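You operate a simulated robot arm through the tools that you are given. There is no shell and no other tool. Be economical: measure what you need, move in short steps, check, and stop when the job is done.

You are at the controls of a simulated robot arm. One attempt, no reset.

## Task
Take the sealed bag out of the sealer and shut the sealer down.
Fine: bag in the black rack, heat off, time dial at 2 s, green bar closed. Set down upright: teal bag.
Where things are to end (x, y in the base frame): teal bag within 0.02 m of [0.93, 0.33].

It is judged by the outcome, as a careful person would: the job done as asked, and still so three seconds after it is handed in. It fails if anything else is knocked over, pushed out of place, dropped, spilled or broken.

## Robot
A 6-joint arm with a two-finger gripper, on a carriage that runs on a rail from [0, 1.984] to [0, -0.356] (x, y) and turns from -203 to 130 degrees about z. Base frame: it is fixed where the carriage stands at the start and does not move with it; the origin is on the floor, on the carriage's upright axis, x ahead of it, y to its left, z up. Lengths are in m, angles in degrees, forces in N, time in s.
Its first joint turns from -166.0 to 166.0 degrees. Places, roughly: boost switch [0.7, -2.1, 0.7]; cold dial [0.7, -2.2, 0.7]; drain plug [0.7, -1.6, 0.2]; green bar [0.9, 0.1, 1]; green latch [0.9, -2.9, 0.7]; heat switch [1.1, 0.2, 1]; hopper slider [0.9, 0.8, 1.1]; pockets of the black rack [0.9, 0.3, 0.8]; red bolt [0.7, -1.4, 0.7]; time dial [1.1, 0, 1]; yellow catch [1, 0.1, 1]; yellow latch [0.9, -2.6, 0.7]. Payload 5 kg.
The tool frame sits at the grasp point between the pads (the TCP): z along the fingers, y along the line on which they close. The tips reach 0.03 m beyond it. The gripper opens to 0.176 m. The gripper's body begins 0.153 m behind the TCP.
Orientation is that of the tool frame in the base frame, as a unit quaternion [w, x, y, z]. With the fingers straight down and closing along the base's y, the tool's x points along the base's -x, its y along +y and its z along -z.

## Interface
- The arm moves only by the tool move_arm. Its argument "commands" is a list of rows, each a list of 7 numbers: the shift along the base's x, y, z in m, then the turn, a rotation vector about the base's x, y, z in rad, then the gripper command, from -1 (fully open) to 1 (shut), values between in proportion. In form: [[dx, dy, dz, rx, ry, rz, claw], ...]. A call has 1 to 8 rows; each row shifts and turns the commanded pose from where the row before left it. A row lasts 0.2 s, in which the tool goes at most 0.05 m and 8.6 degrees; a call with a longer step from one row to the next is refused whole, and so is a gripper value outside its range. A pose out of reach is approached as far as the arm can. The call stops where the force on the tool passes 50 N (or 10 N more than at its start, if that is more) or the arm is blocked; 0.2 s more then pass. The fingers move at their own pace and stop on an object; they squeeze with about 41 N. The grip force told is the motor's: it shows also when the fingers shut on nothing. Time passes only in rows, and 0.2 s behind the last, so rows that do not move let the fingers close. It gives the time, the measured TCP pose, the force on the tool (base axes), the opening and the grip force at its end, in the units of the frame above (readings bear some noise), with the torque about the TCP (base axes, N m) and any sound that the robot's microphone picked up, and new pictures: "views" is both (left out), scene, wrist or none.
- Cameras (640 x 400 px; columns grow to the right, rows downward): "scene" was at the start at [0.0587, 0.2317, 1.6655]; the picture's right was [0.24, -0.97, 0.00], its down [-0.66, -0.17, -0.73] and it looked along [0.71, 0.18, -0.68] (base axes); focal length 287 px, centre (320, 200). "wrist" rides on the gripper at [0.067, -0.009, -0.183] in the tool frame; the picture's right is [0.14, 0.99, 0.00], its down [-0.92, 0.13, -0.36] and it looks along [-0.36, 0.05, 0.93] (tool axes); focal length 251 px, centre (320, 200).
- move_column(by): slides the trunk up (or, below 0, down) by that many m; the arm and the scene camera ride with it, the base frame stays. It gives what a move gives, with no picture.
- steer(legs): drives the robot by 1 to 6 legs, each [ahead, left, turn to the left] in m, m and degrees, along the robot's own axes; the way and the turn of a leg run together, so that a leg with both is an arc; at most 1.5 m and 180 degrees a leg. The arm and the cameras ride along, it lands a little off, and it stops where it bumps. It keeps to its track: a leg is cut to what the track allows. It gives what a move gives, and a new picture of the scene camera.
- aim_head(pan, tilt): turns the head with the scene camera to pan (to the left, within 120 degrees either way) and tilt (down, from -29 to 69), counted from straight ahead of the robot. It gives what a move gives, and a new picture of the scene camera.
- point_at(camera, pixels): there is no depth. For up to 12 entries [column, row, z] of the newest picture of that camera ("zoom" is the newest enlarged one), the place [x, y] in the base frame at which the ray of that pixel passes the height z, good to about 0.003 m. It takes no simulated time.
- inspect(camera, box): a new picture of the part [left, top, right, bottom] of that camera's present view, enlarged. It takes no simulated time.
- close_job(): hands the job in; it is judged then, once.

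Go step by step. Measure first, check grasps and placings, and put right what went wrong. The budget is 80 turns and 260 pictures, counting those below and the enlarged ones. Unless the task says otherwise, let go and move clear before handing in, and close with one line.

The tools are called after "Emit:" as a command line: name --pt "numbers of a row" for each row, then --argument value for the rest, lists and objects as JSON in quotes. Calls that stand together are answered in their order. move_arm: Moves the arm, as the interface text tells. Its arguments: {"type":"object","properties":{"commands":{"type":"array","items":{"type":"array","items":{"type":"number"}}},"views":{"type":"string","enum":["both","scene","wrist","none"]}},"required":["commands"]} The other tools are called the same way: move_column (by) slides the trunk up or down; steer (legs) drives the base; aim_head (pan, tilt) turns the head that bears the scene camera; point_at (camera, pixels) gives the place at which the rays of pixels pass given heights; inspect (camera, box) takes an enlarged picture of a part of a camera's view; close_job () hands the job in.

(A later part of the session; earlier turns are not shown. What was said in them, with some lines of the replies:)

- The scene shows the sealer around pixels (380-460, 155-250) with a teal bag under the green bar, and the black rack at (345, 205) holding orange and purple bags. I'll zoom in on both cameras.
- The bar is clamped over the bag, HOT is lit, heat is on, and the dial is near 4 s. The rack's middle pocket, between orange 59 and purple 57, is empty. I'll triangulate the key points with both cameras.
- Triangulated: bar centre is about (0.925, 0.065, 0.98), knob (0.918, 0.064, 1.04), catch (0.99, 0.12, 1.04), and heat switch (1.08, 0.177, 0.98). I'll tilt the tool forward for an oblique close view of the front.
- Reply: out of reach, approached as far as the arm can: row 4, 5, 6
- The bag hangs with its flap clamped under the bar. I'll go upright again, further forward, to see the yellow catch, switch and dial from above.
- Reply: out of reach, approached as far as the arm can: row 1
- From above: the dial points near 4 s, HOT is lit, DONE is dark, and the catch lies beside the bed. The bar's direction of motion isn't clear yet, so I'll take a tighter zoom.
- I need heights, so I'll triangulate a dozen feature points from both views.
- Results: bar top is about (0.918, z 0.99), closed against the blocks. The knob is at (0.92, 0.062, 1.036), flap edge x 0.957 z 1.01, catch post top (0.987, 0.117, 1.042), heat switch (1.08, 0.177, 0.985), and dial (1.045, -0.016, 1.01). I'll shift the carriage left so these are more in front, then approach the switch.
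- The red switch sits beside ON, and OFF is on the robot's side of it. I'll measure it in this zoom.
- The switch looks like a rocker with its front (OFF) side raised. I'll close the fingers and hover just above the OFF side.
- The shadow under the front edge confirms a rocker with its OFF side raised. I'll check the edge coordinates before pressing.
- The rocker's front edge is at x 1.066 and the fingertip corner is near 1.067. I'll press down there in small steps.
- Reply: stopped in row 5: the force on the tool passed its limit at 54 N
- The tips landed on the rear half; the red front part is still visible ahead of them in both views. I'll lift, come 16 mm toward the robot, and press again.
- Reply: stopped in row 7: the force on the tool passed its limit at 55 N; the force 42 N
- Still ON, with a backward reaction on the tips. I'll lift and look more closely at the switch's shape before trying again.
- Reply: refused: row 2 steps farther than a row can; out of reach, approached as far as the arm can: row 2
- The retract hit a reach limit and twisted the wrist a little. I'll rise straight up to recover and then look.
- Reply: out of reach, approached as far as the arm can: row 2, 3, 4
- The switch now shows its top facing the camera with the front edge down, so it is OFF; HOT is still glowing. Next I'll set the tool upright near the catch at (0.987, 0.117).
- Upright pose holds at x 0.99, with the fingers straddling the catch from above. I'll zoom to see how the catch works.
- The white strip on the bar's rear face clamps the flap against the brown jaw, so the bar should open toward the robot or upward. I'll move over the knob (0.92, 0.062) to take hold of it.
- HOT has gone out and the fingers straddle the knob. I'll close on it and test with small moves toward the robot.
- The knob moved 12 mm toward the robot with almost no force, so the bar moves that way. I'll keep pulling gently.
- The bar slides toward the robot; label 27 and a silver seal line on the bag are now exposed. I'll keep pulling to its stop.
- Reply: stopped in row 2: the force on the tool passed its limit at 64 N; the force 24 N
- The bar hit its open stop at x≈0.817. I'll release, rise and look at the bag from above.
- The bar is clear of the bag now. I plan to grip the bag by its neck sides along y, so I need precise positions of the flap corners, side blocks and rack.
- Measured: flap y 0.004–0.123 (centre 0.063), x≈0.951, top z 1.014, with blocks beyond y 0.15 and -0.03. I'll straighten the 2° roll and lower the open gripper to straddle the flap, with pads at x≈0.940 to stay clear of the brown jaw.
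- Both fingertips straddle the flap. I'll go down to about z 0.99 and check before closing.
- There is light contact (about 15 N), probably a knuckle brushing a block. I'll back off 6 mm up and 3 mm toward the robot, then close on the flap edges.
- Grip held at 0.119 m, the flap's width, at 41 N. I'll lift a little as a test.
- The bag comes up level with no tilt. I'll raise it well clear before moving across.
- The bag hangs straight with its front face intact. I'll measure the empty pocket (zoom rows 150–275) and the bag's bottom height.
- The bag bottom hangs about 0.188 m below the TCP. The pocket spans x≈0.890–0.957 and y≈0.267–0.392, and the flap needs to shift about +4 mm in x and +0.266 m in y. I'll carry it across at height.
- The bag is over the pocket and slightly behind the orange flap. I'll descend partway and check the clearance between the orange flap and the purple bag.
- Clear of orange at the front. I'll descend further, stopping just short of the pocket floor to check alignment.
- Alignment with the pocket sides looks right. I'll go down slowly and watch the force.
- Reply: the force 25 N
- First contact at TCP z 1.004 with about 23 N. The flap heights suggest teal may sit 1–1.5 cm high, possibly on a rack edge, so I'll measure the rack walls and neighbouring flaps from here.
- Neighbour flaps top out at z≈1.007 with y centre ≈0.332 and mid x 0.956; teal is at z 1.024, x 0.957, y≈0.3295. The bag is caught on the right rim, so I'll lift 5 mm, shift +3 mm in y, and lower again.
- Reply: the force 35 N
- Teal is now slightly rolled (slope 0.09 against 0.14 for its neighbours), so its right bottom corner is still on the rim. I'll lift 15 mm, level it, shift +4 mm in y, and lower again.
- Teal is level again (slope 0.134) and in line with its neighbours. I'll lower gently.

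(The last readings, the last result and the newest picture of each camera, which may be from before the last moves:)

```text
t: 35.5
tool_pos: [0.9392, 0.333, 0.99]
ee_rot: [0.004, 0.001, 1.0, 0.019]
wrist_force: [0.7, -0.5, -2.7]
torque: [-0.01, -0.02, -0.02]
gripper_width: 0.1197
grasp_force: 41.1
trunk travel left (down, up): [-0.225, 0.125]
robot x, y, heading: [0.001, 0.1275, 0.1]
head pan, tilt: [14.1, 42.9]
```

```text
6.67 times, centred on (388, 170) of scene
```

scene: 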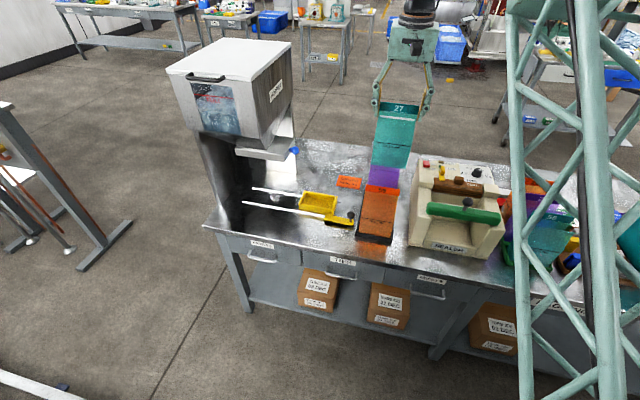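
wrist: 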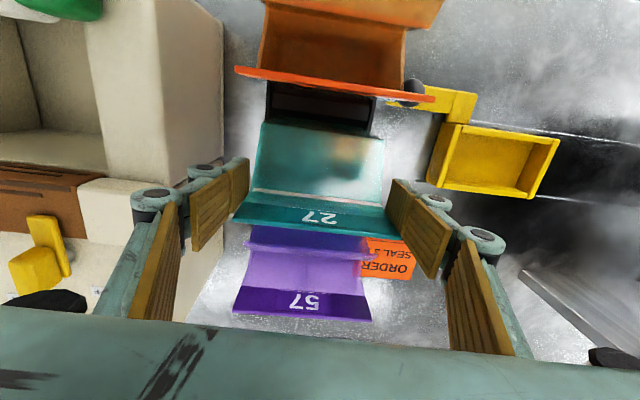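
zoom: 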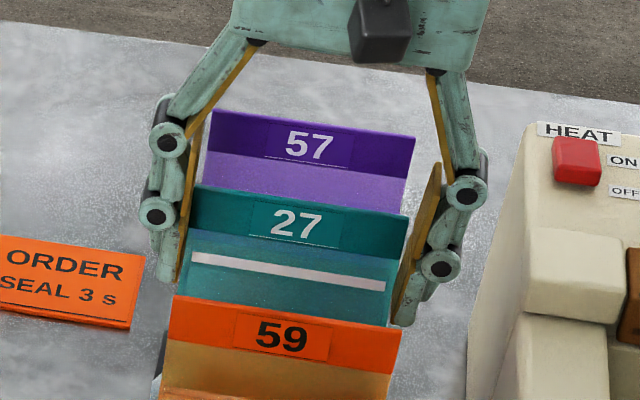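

Free now at z 0.990, below the earlier catch. I'll lower the last millimetres.

Emit:
move_arm --pt "0 0 -0.003 0 0 0 1" --pt "0 0 -0.003 0 0 0 1" --pt "0 0 -0.002 0 0 0 1" --pt "0 0 0 0 0 0 1" --views "none"

Emit:
inspect --camera "scene" --box '[348, 140, 428, 200]'

```text
t: 36.5
tool_pos: [0.9388, 0.3346, 0.9831]
ee_rot: [0.004, 0.001, 1.0, 0.02]
wrist_force: [-2.7, -1.1, 14.3]
torque: [-1.07, 0.27, -0.15]
gripper_width: 0.12
grasp_force: 41.2
trunk travel left (down, up): [-0.225, 0.125]
robot x, y, heading: [0.0009, 0.1316, -0.0]
head pan, tilt: [14.1, 42.9]
```

```text
6.67 times, centred on (388, 170) of scene
```

zoom: 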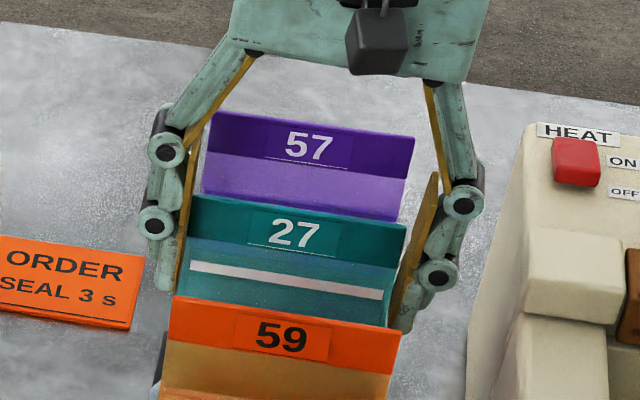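

Flaps are evenly spaced (rows 112 / 196 / 297) and the bag touches the floor. I'll release gently, then check.

Emit:
move_arm --pt "0 0 0.001 0 0 0 0.0" --pt "0 0 0 0 0 0 -0.45" --pt "0 0 0 0 0 0 -0.6" --pt "0 0 0 0 0 0 -0.6" --views "wrist"

Emit:
inspect --camera "scene" --box '[348, 140, 428, 200]'

```text
t: 37.5
tool_pos: [0.9405, 0.3352, 0.9827]
ee_rot: [0.003, 0.002, 1.0, 0.019]
wrist_force: [-0.2, -0.3, -0.2]
torque: [0.01, 0.04, 0.01]
gripper_width: 0.1408
grasp_force: 0.0
trunk travel left (down, up): [-0.225, 0.125]
robot x, y, heading: [-0.0021, 0.131, 0.0]
head pan, tilt: [14.1, 42.9]
```

wrist: 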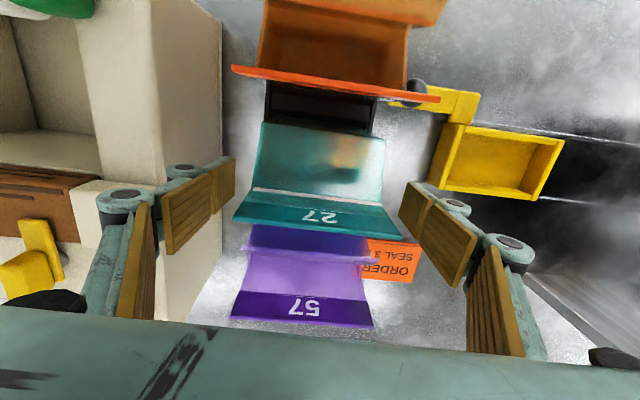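

```text
6.67 times, centred on (388, 170) of scene
```

zoom: 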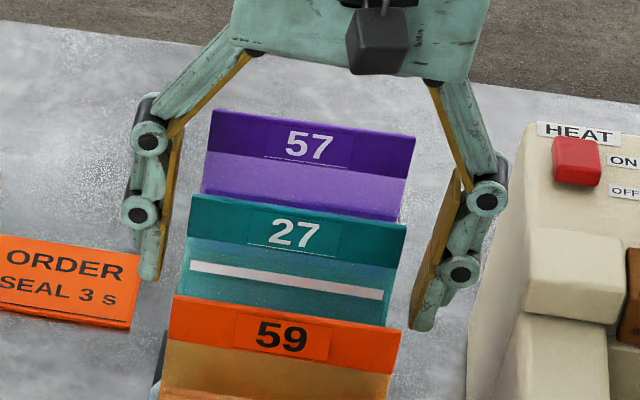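

The bag stands free. I'll rise straight up and check it from above.

Emit:
move_arm --pt "0 0 0.03 0 0 0 -0.6" --pt "0 0 0.05 0 0 0 -0.6" --pt "0 0 0.05 -0.04 0 0 -0.6" --pt "-0.03 0 0.04 0 0 0 -0.6" --pt "-0.03 0 0.03 0 0 0 -0.6" --pt "0 0 0 0 0 0 -0.6" --views "both"

Emit:
inspect --camera "wrist" --box '[220, 40, 420, 240]'

Emit:
inspect --camera "scene" --box '[340, 145, 440, 245]'

```text
t: 38.9
tool_pos: [0.879, 0.335, 1.183]
ee_rot: [0.004, 0.002, 1.0, -0.001]
wrist_force: [-1.4, 0.7, 1.3]
torque: [0.0, -0.22, 0.01]
gripper_width: 0.1408
grasp_force: 0.1
trunk travel left (down, up): [-0.225, 0.125]
robot x, y, heading: [0.0001, 0.1334, 0.0]
head pan, tilt: [14.1, 42.9]
```

scene: 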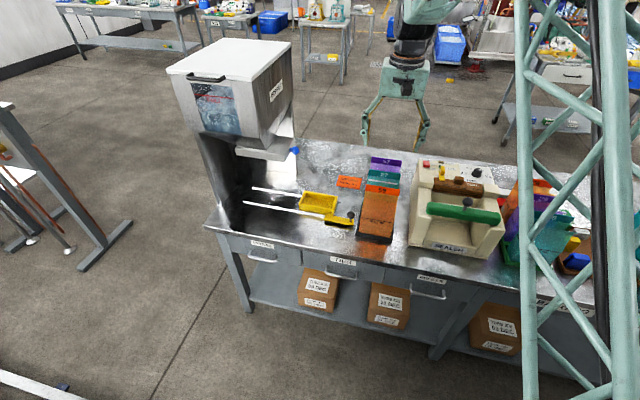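
wrist: 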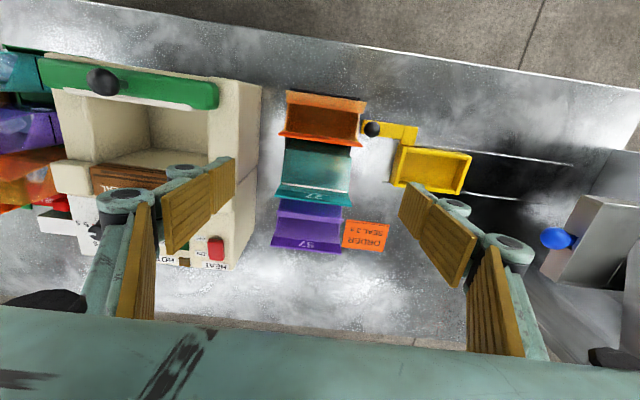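

```text
2.00 times, centred on (320, 140) of wrist
```

zoom: 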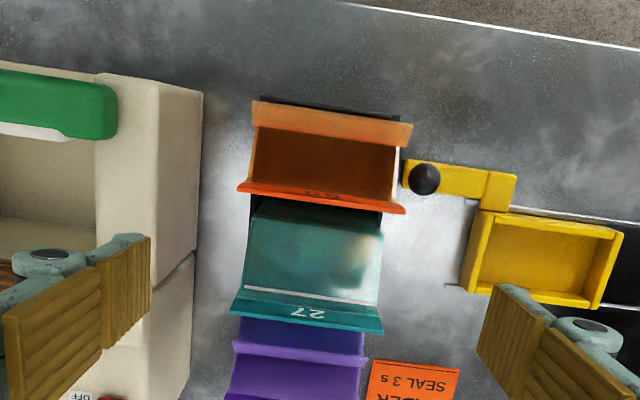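

```text
4.00 times, centred on (390, 195) of scene
```

zoom: 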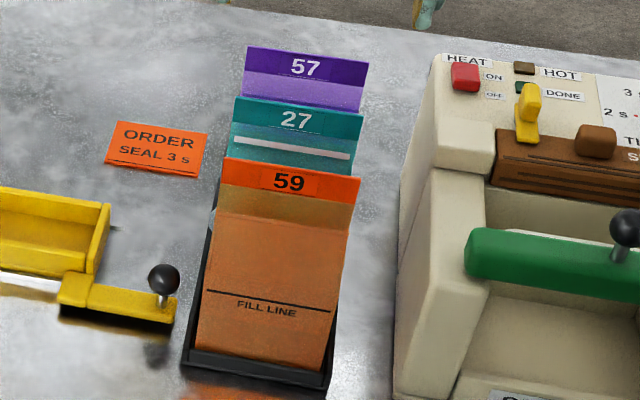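

The teal bag stands in line between 59 and 57. Next I'll go back to the bar knob at (0.817, 0.064) to close the bar.

Emit:
move_arm --pt "-0.01 -0.045 0 0 0 0 -0.3" --pt "-0.01 -0.045 0 0 0 0 0" --pt "-0.01 -0.045 0 0 0 0 0.3" --pt "-0.01 -0.045 0 0 0 0 0.3" --pt "-0.01 -0.045 0 0 0 0 0.3" --pt "-0.01 -0.045 -0.01 0 0 0 0.3" --pt "-0.002 -0.001 -0.04 0 0 0 0.3" --pt "0 0 0 0 0 0 0.3" --views "wrist"

Emit:
inspect --camera "scene" --box '[400, 145, 512, 215]'

```text
t: 40.7
tool_pos: [0.8184, 0.0643, 1.1314]
ee_rot: [0.002, 0.001, 1.0, -0.001]
wrist_force: [0.8, -0.2, -0.4]
torque: [-0.08, 0.2, 0.0]
gripper_width: 0.0616
grasp_force: 0.0
trunk travel left (down, up): [-0.225, 0.125]
robot x, y, heading: [0.0012, 0.1334, 0.1]
head pan, tilt: [14.1, 42.9]
```

wrist: 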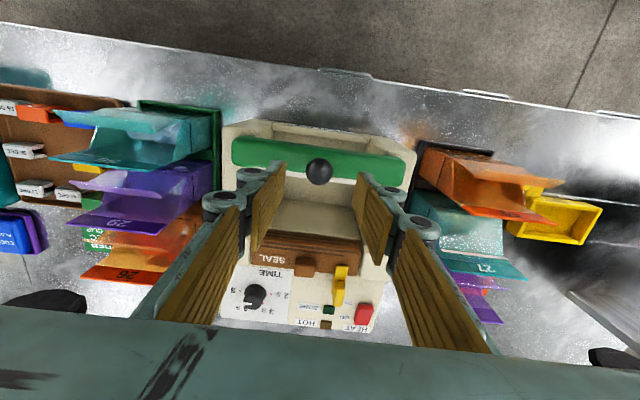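

```text
5.71 times, centred on (456, 180) of scene
```

zoom: 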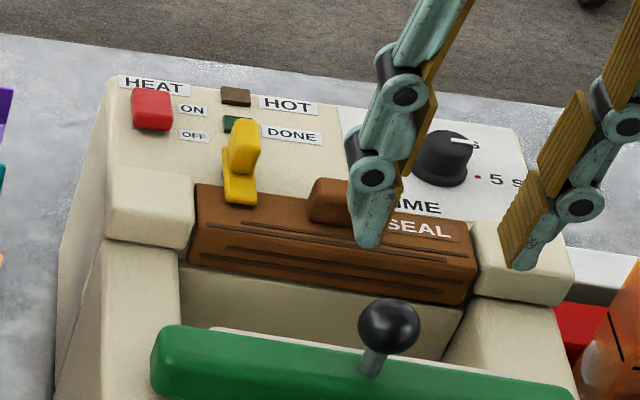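

Emit:
move_arm --pt "0 0 -0.045 0 0 0 0.3" --pt "0 0 -0.048 0 0 0 0.3" --pt "0 0 0 0 0 0 1" --pt "0 0 0 0 0 0 1" --pt "0.015 0 0 0 0 0 1" --pt "0.02 0 0 0 0 0 1" --pt "0.02 0 0 0 0 0 1" --pt "0.02 0 0 0 0 0 1" --views "wrist"

Emit:
inspect --camera "scene" --box '[400, 145, 512, 215]'

```text
t: 42.5
tool_pos: [0.8944, 0.0639, 1.0387]
ee_rot: [0.003, 0.0, 1.0, -0.001]
wrist_force: [0.2, 7.3, -10.1]
torque: [-0.02, -0.11, 0.1]
gripper_width: 0.0299
grasp_force: 44.9
trunk travel left (down, up): [-0.225, 0.125]
robot x, y, heading: [-0.0026, 0.1322, -0.0]
head pan, tilt: [14.1, 42.9]
```

wrist: 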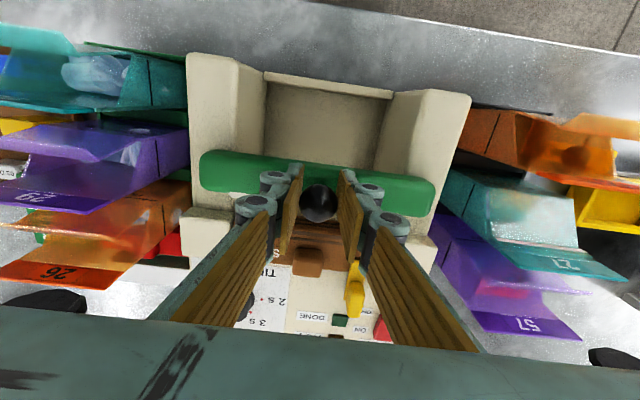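

```text
5.71 times, centred on (456, 180) of scene
```

zoom: 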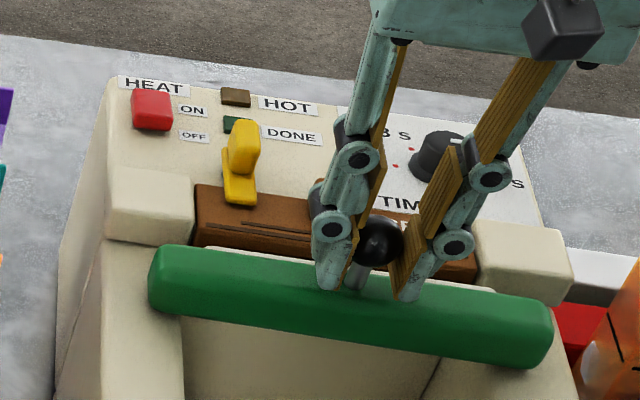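

The bar slides freely toward closed, now at x 0.894. I'll keep pushing to the stop in small steps.

Emit:
move_arm --pt "0.01 0 0 0 0 0 1" --pt "0.01 0 0 0 0 0 1" --pt "0.006 0 0 0 0 0 1" --pt "0.005 0 0 0 0 0 1" --pt "0.005 0 0 0 0 0 1" --pt "0.005 0 0 0 0 0 1" --views "wrist"

Emit:
inspect --camera "scene" --box '[400, 145, 512, 215]'

```text
t: 43.9
tool_pos: [0.9327, 0.0632, 1.041]
ee_rot: [0.003, 0.001, 1.0, -0.001]
wrist_force: [-42.8, 6.8, -4.8]
torque: [0.05, 0.39, -0.01]
gripper_width: 0.0302
grasp_force: 44.8
trunk travel left (down, up): [-0.225, 0.125]
robot x, y, heading: [-0.0018, 0.1283, -0.1]
head pan, tilt: [14.1, 42.9]
```

wrist: 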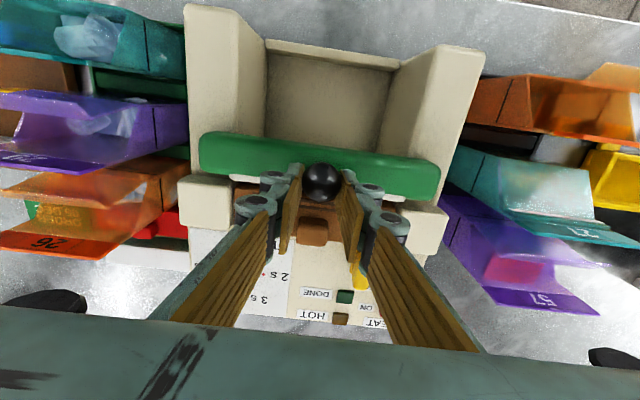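

```text
5.71 times, centred on (456, 180) of scene
```

zoom: 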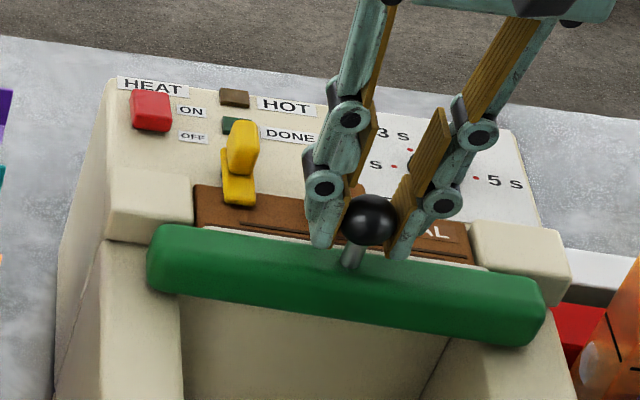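

The bar is at its stop (43 N, x 0.933, further back than at the start). I'll release and check whether it stays.

Emit:
move_arm --pt "-0.002 0 0 0 0 0 0.3" --pt "0 0 0 0 0 0 0.3" --pt "0 0 0.05 0 0 0 0.3" --pt "0 0 0.05 0 0 0 0.3" --pt "-0.02 0 0.03 0 0 0 0.3" --pt "0 0 0 0 0 0 0.3" --views "wrist"

Emit:
inspect --camera "scene" --box '[400, 145, 512, 215]'

Emit:
inspect --camera "wrist" --box '[240, 100, 400, 220]'

```text
t: 45.3
tool_pos: [0.9101, 0.0638, 1.1691]
ee_rot: [0.003, 0.001, 1.0, -0.001]
wrist_force: [-1.4, 0.7, 1.1]
torque: [0.0, -0.16, 0.01]
gripper_width: 0.0614
grasp_force: 0.0
trunk travel left (down, up): [-0.225, 0.125]
robot x, y, heading: [-0.0004, 0.1293, -0.2]
head pan, tilt: [14.1, 42.9]
```

wrist: 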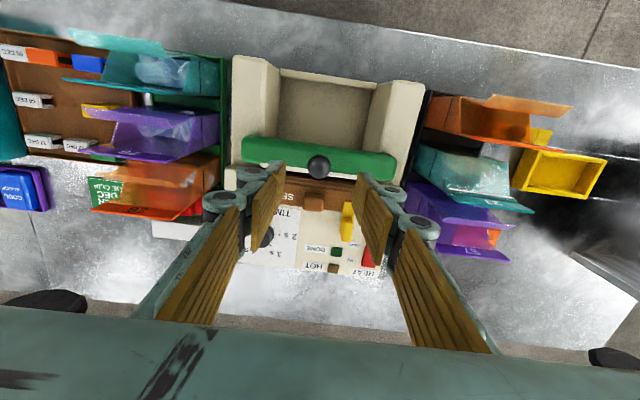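

```text
5.71 times, centred on (456, 180) of scene
```

zoom: 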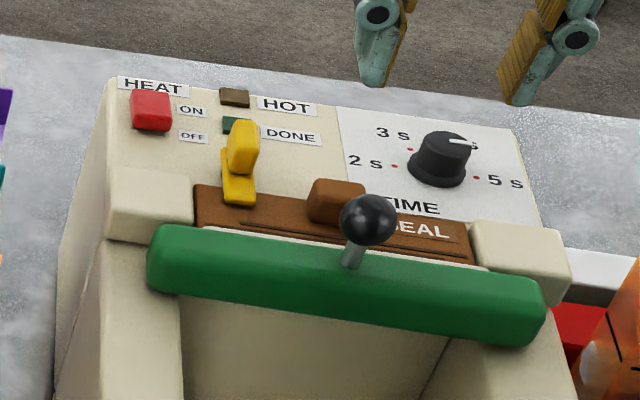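

```text
3.33 times, centred on (320, 160) of wrist
```

zoom: 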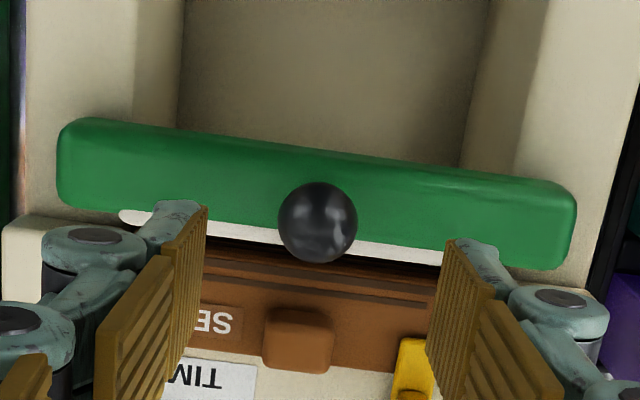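

Emit:
point_at --camera "wrist" --pixels '[[319, 167, 1.036], [245, 152, 0.99], [395, 172, 0.99], [348, 176, 0.98]]'

Emit:
point_at --camera "scene" --pixels '[[464.4, 183.3, 1.036], [464.4, 183.3, 1.041]]'

Emit:
inspect --camera "scene" --box '[428, 165, 500, 205]'

```text
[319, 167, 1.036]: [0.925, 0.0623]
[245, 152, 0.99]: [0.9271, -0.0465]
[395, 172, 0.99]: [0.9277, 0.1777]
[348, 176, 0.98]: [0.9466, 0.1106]
```

```text
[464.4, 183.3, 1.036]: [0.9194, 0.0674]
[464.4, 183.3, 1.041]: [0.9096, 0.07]
```

```text
8.89 times, centred on (464, 185) of scene
```

zoom: 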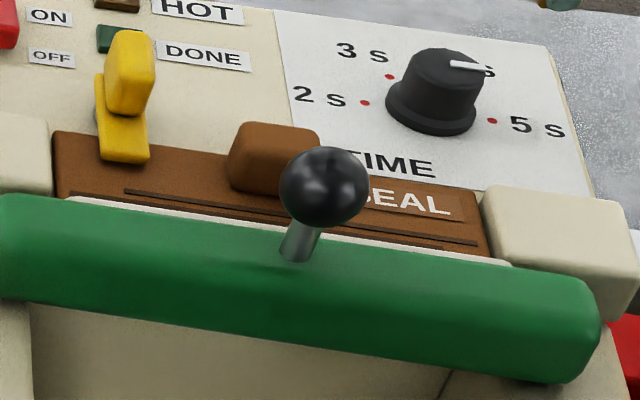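

The knob reads x≈0.92, the same as its original position; the pads had simply slid on the ball at the hard stop. So the bar is closed. Next is the dial, so I'll shift the carriage in line with it and move over it.

Emit:
steer --legs '[[0, -0.14, 0]]'

Emit:
move_arm --pt "0.04 0.02 0.02 0 0 0 0.3" --pt "0.04 0.02 0 0 0 0 0.3" --pt "0.03 0.015 0 0 0 0 0.3" --pt "0.02 0.005 0 0 0 0 0.3" --pt "0 0 0 0 0 0 0.3" --views "wrist"

Emit:
inspect --camera "scene" --box '[340, 130, 460, 205]'

Emit:
inspect --camera "wrist" --box '[240, 100, 400, 200]'

```text
t: 46.6
tool_pos: [0.9122, -0.0765, 1.169]
ee_rot: [0.003, 0.001, 1.0, 0.0]
wrist_force: [-0.4, -0.3, 0.2]
torque: [0.09, 0.03, -0.02]
gripper_width: 0.0614
grasp_force: 0.1
trunk travel left (down, up): [-0.225, 0.125]
robot x, y, heading: [-0.0019, -0.0089, 0.2]
head pan, tilt: [14.1, 42.9]
```

scene: 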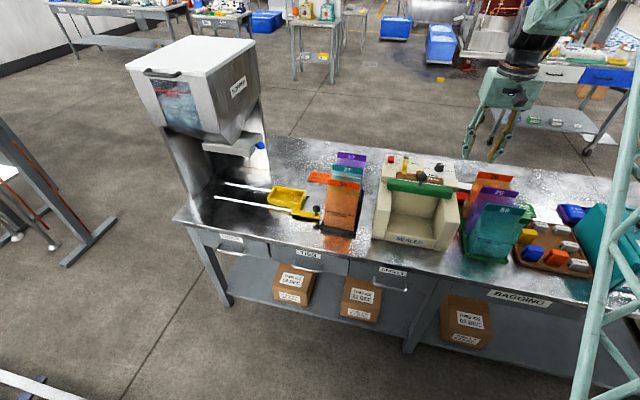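

```text
t: 47.8
tool_pos: [1.0405, -0.0164, 1.1883]
ee_rot: [0.003, 0.0, 1.0, -0.001]
wrist_force: [1.2, -0.8, -0.7]
torque: [-0.03, 0.08, 0.0]
gripper_width: 0.0615
grasp_force: 0.1
trunk travel left (down, up): [-0.225, 0.125]
robot x, y, heading: [-0.0006, -0.0107, 0.0]
head pan, tilt: [14.1, 42.9]
```

wrist: 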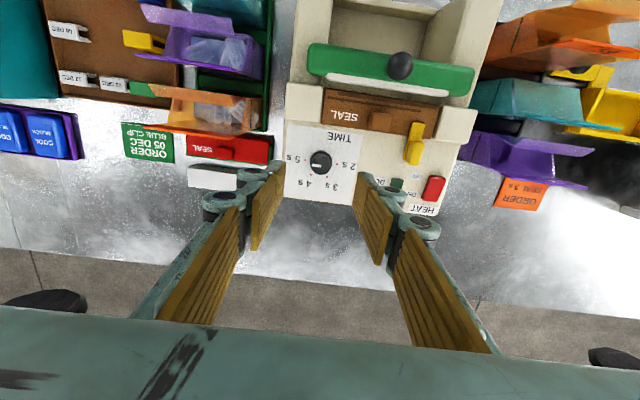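

```text
5.33 times, centred on (400, 168) of scene
```

zoom: 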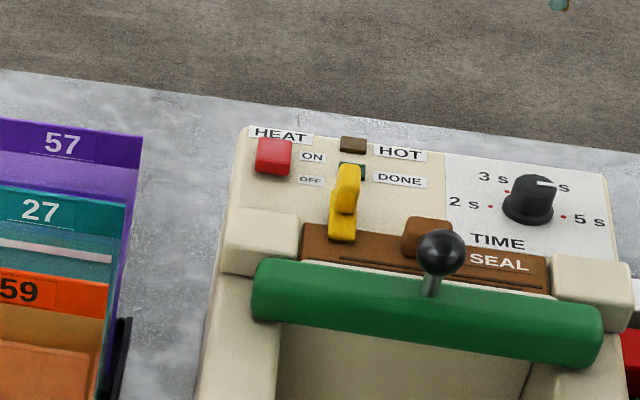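

```text
4.00 times, centred on (320, 150) of wrist
```

zoom: 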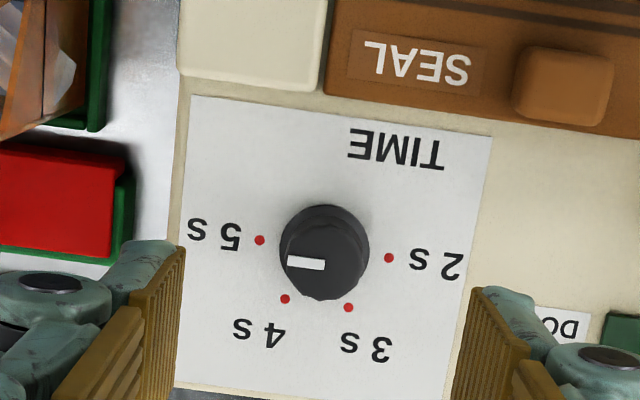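

Vertical reach is fine here. The mark points at about 189° on screen, so the dial reads 5 s; the dots are 60° apart and 2 s is at 7°. It needs +180° about z, passing 4 and 3. I'll locate the dial's centre.

Emit:
point_at --camera "zoom" --pixels '[[325, 250, 0.98], [325, 260, 1.013], [260, 240, 0.98], [389, 258, 0.98], [285, 299, 0.98], [348, 307, 0.98], [280, 252, 1.0], [369, 252, 1.0]]'

Emit:
inspect --camera "scene" --box '[415, 155, 455, 180]'

```text
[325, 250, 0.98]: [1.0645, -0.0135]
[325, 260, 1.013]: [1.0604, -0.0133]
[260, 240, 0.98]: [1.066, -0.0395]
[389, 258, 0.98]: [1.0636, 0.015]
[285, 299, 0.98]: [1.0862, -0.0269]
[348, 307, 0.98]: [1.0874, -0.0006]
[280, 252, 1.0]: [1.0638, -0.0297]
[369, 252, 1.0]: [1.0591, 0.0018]
```

```text
16.00 times, centred on (435, 168) of scene
```

zoom: 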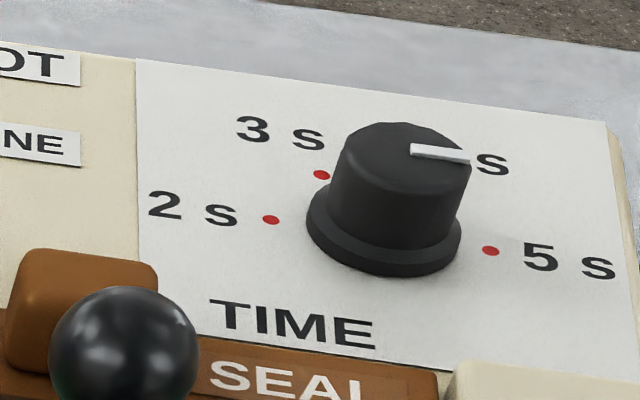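

Dial centre is (1.0625, -0.0128), cap about 0.03 m across, top z≈1.013. I'll pre-rotate the gripper by -90° so one grip can then turn +180°.

Emit:
move_arm --pt "0.005 0.001 0 0 0 -0.149 0.3" --pt "0.005 0.001 0 0 0 -0.149 0.3" --pt "0.005 0.001 0 0 0 -0.149 0.3" --pt "0.005 0 0 0 0 -0.149 0.3" --pt "0.002 0 0 0 0 -0.149 0.3" --pt "0 0 0 0 0 -0.149 0.3" --pt "0 0 0 0 0 -0.149 0.3" --pt "0 0 0 0 0 -0.149 0.3" --views "none"

Emit:
move_arm --pt "0 0 0 0 0 -0.149 0.3" --pt "0 0 0 0 0 -0.149 0.3" --pt "0 0 0 0 0 -0.08 0.3" --pt "0 0 -0.04 0 0 0 0.3" --pt "0 0 -0.04 0 0 0 0.3" --pt "0 0 0 0 0 0 0.3" --views "wrist"

Emit:
inspect --camera "scene" --box '[380, 130, 476, 190]'

```text
t: 49.6
tool_pos: [1.0629, -0.0128, 1.1913]
ee_rot: [0.003, 0.563, 0.826, -0.002]
wrist_force: [0.4, -0.8, -0.1]
torque: [-0.03, 0.0, -0.01]
gripper_width: 0.0616
grasp_force: 0.0
trunk travel left (down, up): [-0.225, 0.125]
robot x, y, heading: [-0.0043, -0.0121, -0.0]
head pan, tilt: [14.1, 42.9]
```

```text
t: 51.0
tool_pos: [1.0646, -0.0135, 1.1101]
ee_rot: [0.003, 0.708, 0.706, -0.003]
wrist_force: [0.9, 0.5, -0.5]
torque: [-0.02, 0.1, -0.02]
gripper_width: 0.0616
grasp_force: 0.0
trunk travel left (down, up): [-0.225, 0.125]
robot x, y, heading: [-0.0023, -0.0131, -0.3]
head pan, tilt: [14.1, 42.9]
```

wrist: 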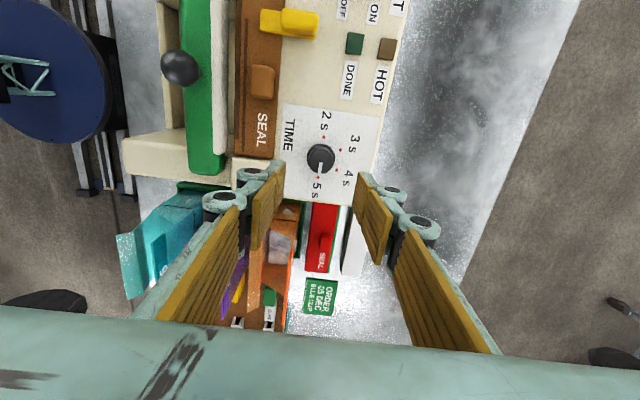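

```text
6.67 times, centred on (428, 160) of scene
```

zoom: 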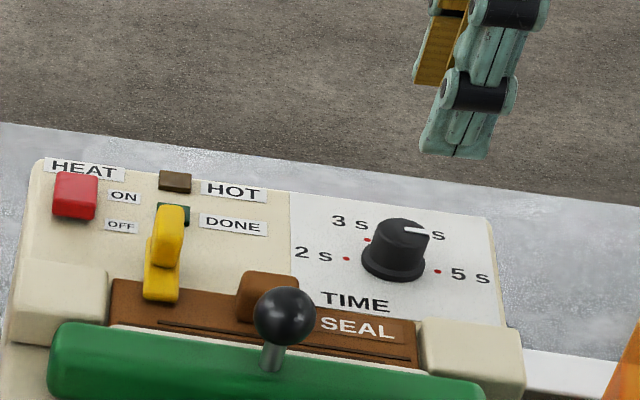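

Emit:
point_at --camera "wrist" --pixels '[[320, 158, 1.013], [320, 155, 0.985]]'

Emit:
move_arm --pt "-0.002 0 -0.04 0 0 0 0.3" --pt "0 0 -0.03 0 0 0 0.3" --pt "0 0 -0.01 0 0 0 0.3" --pt "0 0 0 0 0 0 0.3" --views "wrist"

Emit:
inspect --camera "scene" --box '[400, 140, 464, 180]'

```text
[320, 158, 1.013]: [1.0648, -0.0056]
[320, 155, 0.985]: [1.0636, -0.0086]
```

```text
t: 52.0
tool_pos: [1.0617, -0.0134, 1.0304]
ee_rot: [0.002, 0.708, 0.706, -0.003]
wrist_force: [0.4, 0.6, -0.6]
torque: [-0.01, -0.03, 0.01]
gripper_width: 0.0617
grasp_force: 0.0
trunk travel left (down, up): [-0.225, 0.125]
robot x, y, heading: [0.0007, -0.0121, -0.0]
head pan, tilt: [14.1, 42.9]
```

wrist: 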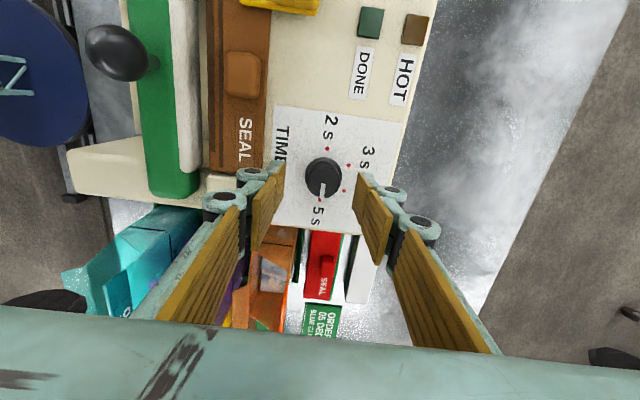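

```text
10.00 times, centred on (432, 160) of scene
```

zoom: 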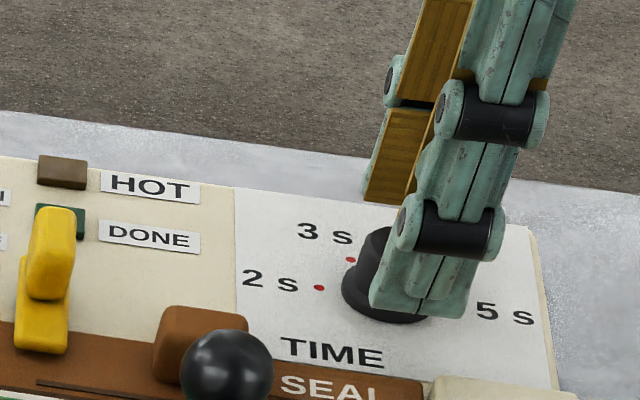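

The fingers look a few millimetres off toward -y. I'll measure the dial again from this close view before lowering.

Emit:
inspect --camera "wrist" --box '[272, 125, 368, 215]'

Emit:
point_at --camera "wrist" --pixels '[[326, 149, 0.98], [349, 165, 0.98], [344, 190, 0.98], [319, 200, 0.98], [324, 183, 1.013]]'

```text
4.44 times, centred on (320, 170) of wrist
```

zoom: 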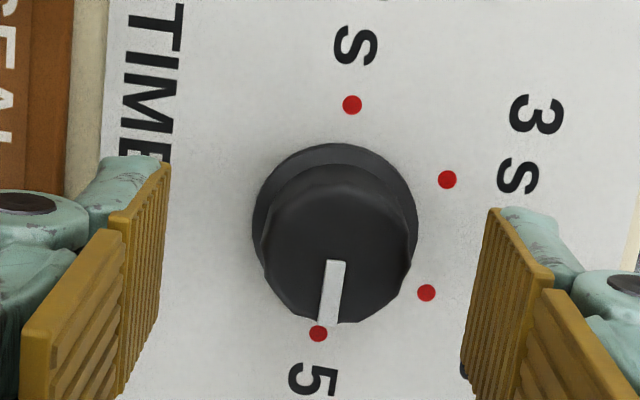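

```text
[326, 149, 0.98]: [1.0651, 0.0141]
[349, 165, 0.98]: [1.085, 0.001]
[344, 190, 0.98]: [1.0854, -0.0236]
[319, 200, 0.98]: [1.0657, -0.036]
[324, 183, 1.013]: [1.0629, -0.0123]
```

Dial centre refines to (1.064, -0.011). I'll adjust, lower 10 mm and grip.

Emit:
move_arm --pt "0.002 0.0025 -0.006 0 0 0 0.3" --pt "0 0 -0.005 0 0 0 0.3" --pt "0 0 0 0 0 0 1" --pt "0 0 0 0 0 0 1" --pt "0 0 0 0 0 0 1" --views "wrist"

Emit:
inspect --camera "wrist" --box '[272, 125, 368, 215]'

```text
t: 53.2
tool_pos: [1.0653, -0.01, 1.0185]
ee_rot: [0.002, 0.708, 0.707, -0.002]
wrist_force: [12.6, 0.7, 0.2]
torque: [0.0, -0.43, 0.0]
gripper_width: 0.0289
grasp_force: 45.0
trunk travel left (down, up): [-0.225, 0.125]
robot x, y, heading: [-0.0025, -0.0122, -0.1]
head pan, tilt: [14.1, 42.9]
```

wrist: 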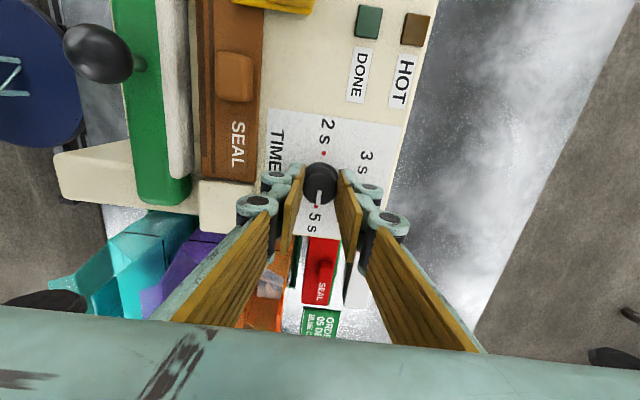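

```text
4.44 times, centred on (320, 170) of wrist
```

zoom: 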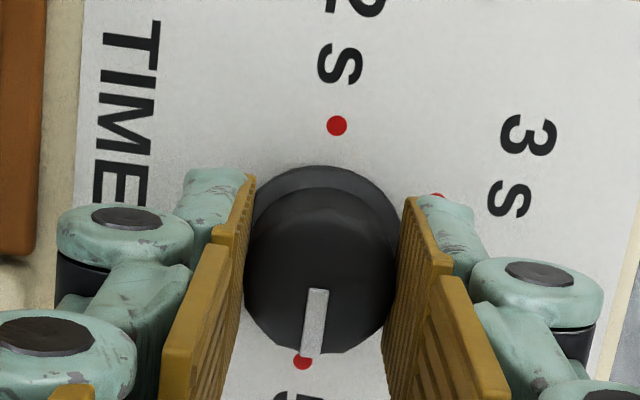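

Gripped on the cap (0.029 m). I'll turn +z, checking along the way.

Emit:
move_arm --pt "0.001 0 0 0 0 0.12 1" --pt "0 0 0 0 0 0.149 1" --pt "0 0 0 0 0 0.149 1" --pt "0 0 0 0 0 0.149 1" --pt "0 0 0 0 0 0.149 1" --pt "0 0 0 0 0 0.149 1" --views "wrist"

Emit:
inspect --camera "scene" --box '[400, 140, 464, 180]'

Emit:
inspect --camera "wrist" --box '[272, 125, 368, 215]'

```text
t: 54.6
tool_pos: [1.0638, -0.0112, 1.018]
ee_rot: [0.002, 0.345, 0.939, -0.002]
wrist_force: [-5.5, -1.3, 2.6]
torque: [-0.14, 0.12, -0.02]
gripper_width: 0.0287
grasp_force: 45.1
trunk travel left (down, up): [-0.225, 0.125]
robot x, y, heading: [-0.0006, -0.0064, -0.1]
head pan, tilt: [14.1, 42.9]
```

wrist: 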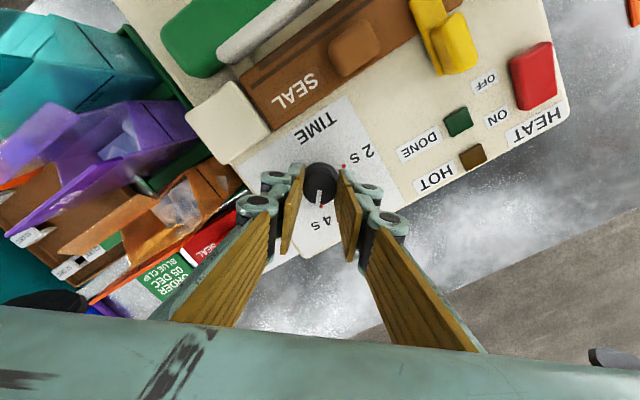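

```text
10.00 times, centred on (432, 160) of scene
```

zoom: 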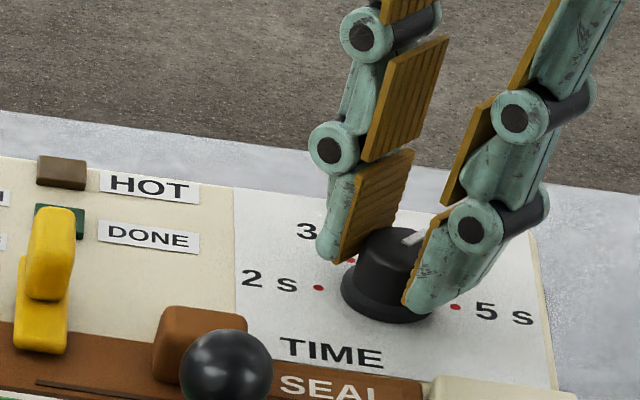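

```text
4.44 times, centred on (320, 170) of wrist
```

zoom: 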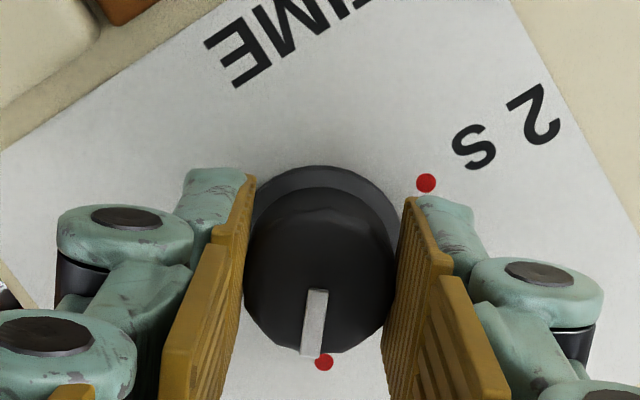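

The dial turns with the grip and is now about 5° short of 4 s. I'll continue another ~68° and then check.

Emit:
move_arm --pt "0 0 0 0 0 0.149 1" --pt "0 0 0 0 0 0.149 1" --pt "0 0 0 0 0 0.149 1" --pt "0 0 0 0 0 0.149 1" --pt "0 0 0 0 0 0.149 1" --pt "0 0 0 0 0 0.149 1" --pt "0 0 0 0 0 0.149 1" --pt "0 0 0 0 0 0.149 1" --views "wrist"

Emit:
move_arm --pt "0 0 0 0 0 0.149 1" --pt "0 0 0 0 0 0.149 1" --pt "0 0 0 0 0 0.149 1" --pt "0 0 0 0 0 0.149 1" --pt "0 0 0 0 0 0.149 1" --views "wrist"

Emit:
inspect --camera "wrist" --box '[272, 125, 368, 215]'

```text
t: 56.4
tool_pos: [1.0641, -0.0129, 1.0188]
ee_rot: [0.002, -0.241, 0.971, 0.001]
wrist_force: [-19.4, -14.0, -7.3]
torque: [-0.51, 0.69, 0.0]
gripper_width: 0.0288
grasp_force: 45.3
trunk travel left (down, up): [-0.225, 0.125]
robot x, y, heading: [-0.0004, -0.0075, -0.0]
head pan, tilt: [14.1, 42.9]
```

wrist: 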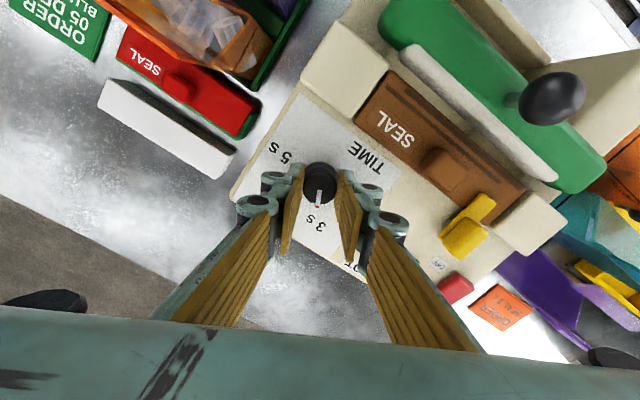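

```text
t: 57.6
tool_pos: [1.0632, -0.0129, 1.0194]
ee_rot: [0.003, -0.578, 0.816, 0.002]
wrist_force: [-15.7, -25.1, -10.8]
torque: [-0.9, 0.49, 0.01]
gripper_width: 0.0286
grasp_force: 45.1
trunk travel left (down, up): [-0.225, 0.125]
robot x, y, heading: [-0.0025, -0.0077, -0.0]
head pan, tilt: [14.1, 42.9]
```

wrist: 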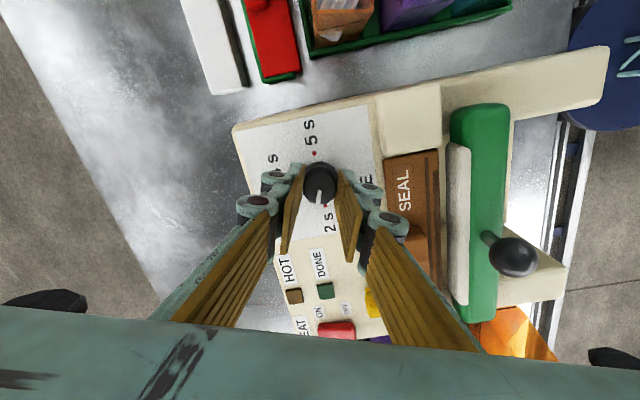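

```text
4.44 times, centred on (320, 170) of wrist
```

zoom: 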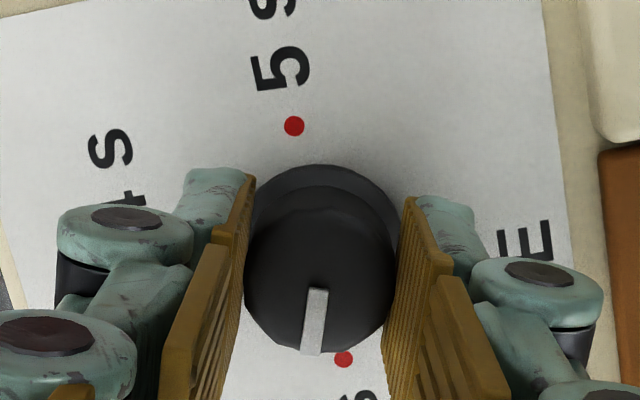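

It is passing 3 s and about 14° short of 2 s. I'll finish with 0.24 rad, easing the side load.

Emit:
move_arm --pt "-0.001 -0.001 0 0 0 0.12 1" --pt "0 0 0 0 0 0.12 1" --pt "0 0 0 0 0 0 1" --views "wrist"

Emit:
inspect --camera "wrist" --box '[272, 125, 368, 215]'

```text
t: 58.4
tool_pos: [1.0649, -0.0133, 1.0201]
ee_rot: [0.003, -0.672, 0.741, 0.002]
wrist_force: [5.1, -26.2, -11.1]
torque: [-0.62, -0.26, -0.01]
gripper_width: 0.0287
grasp_force: 44.4
trunk travel left (down, up): [-0.225, 0.125]
robot x, y, heading: [-0.0019, -0.0075, 0.1]
head pan, tilt: [14.1, 42.9]
```

wrist: 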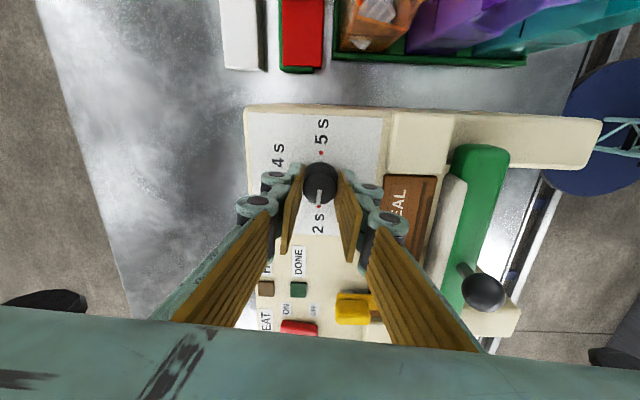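

```text
4.44 times, centred on (320, 170) of wrist
```

zoom: 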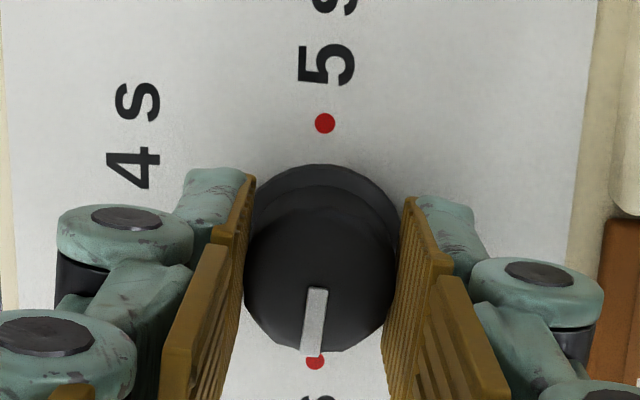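

About 5° remain: 174.5° has been turned, and the mark is slightly left of the 2 s dot line. I'll add 0.09 rad, then release and inspect.

Emit:
move_arm --pt "0 -0.001 0 0 0 0.09 1" --pt "0 0 0 0 0 0 1" --pt "0 0 0 0 0 0 0.3" --pt "0 0 0 0 0 0 0.3" --pt "0 0 0.04 0 0 0 0.3" --pt "0 0 0.04 0 0 0 0.3" --pt "0 0 0.04 0 0 0 0.3" --views "wrist"

Emit:
inspect --camera "wrist" --box '[280, 100, 376, 190]'

Emit:
inspect --camera "scene" --box '[370, 145, 466, 205]'

```text
t: 60.0
tool_pos: [1.0638, -0.0134, 1.1375]
ee_rot: [0.002, -0.704, 0.71, 0.002]
wrist_force: [-0.7, 0.3, 0.3]
torque: [-0.03, 0.06, -0.02]
gripper_width: 0.0615
grasp_force: 0.1
trunk travel left (down, up): [-0.225, 0.125]
robot x, y, heading: [-0.0001, -0.012, 0.1]
head pan, tilt: [14.1, 42.9]
```

wrist: 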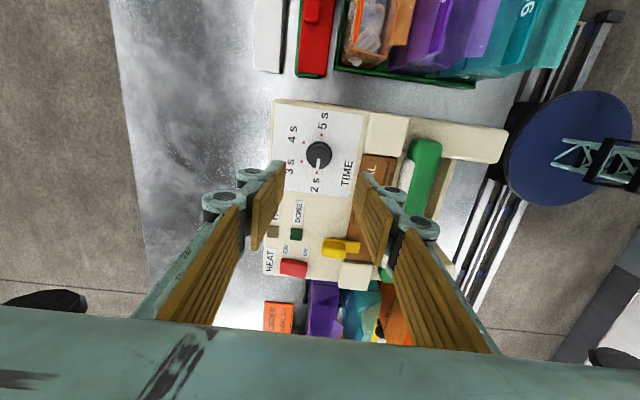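

```text
4.44 times, centred on (328, 145) of wrist
```

zoom: 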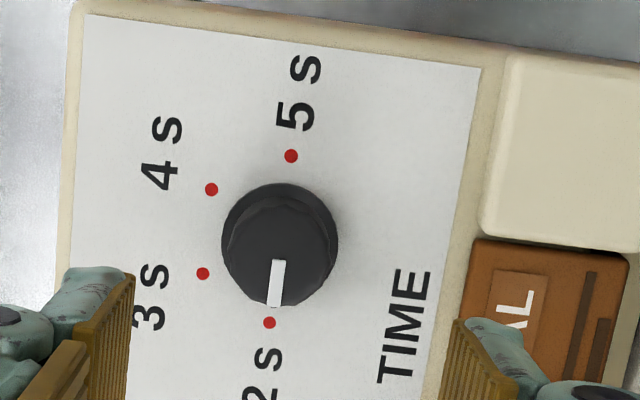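

```text
6.67 times, centred on (418, 175) of scene
```

zoom: 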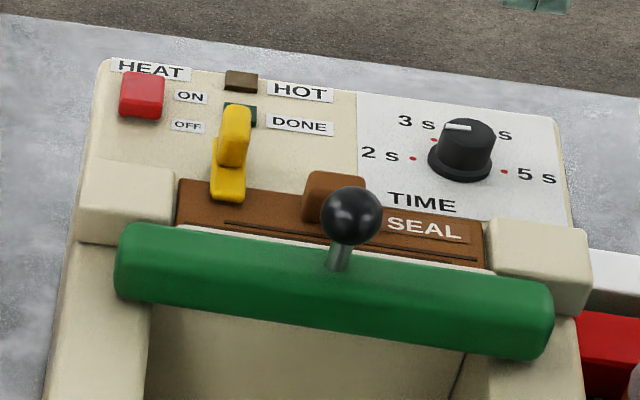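

The mark is now in line with the 2 s dot (-7.9° against -7.5°). Heat is OFF, HOT is out, and the bar is at its original closed position. I'll move clear and do a final check.

Emit:
move_arm --pt "0 0 0.05 0 0 0 0.3" --pt "-0.03 0 0.03 0 0 0 0.3" --pt "-0.04 0 0.01 0 0 0 0.3" --pt "-0.04 0 0 0 0 0 0.3" --pt "-0.04 0 0 0 0 0 0.3" --pt "-0.04 -0.02 0 0 0 0 0.3" --views "scene"

Emit:
inspect --camera "scene" --box '[300, 135, 476, 245]'

```text
t: 61.4
tool_pos: [0.8723, -0.0346, 1.2285]
ee_rot: [0.003, -0.703, 0.711, 0.002]
wrist_force: [-0.6, -0.2, -0.1]
torque: [-0.01, 0.09, 0.01]
gripper_width: 0.0618
grasp_force: 0.0
trunk travel left (down, up): [-0.225, 0.125]
robot x, y, heading: [0.0005, -0.0089, -0.1]
head pan, tilt: [14.1, 42.9]
```

scene: 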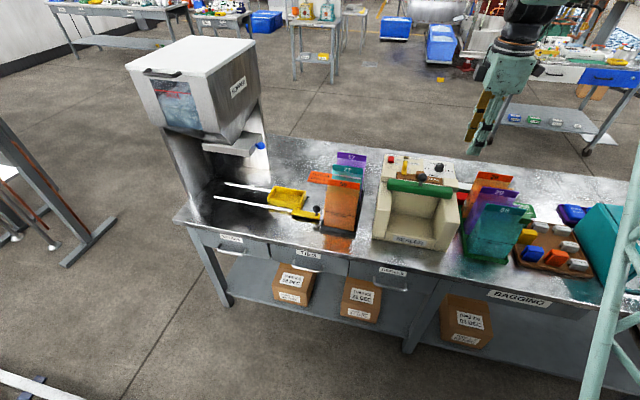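

```text
3.64 times, centred on (388, 190) of scene
```

zoom: 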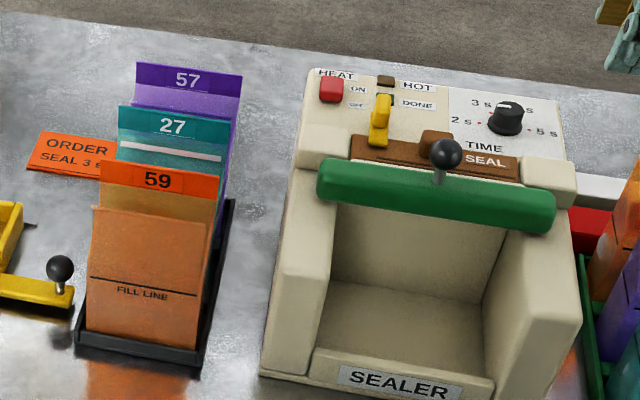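

The final view shows bag 27 upright in the rack's middle pocket, the heat switch OFF with HOT dark, the dial at 2 s, the bar closed, and the arm clear. I'm handing it in.

Emit:
close_job

```text
The job is handed in.
```

The sealer is shut down, and the sealed teal bag (27) stands upright in the middle pocket of the black rack, near [0.93, 0.33]. Heat is off, the time dial is at 2 s, and the green bar is closed at its stop, where it was at the start; I did not touch the yellow catch.
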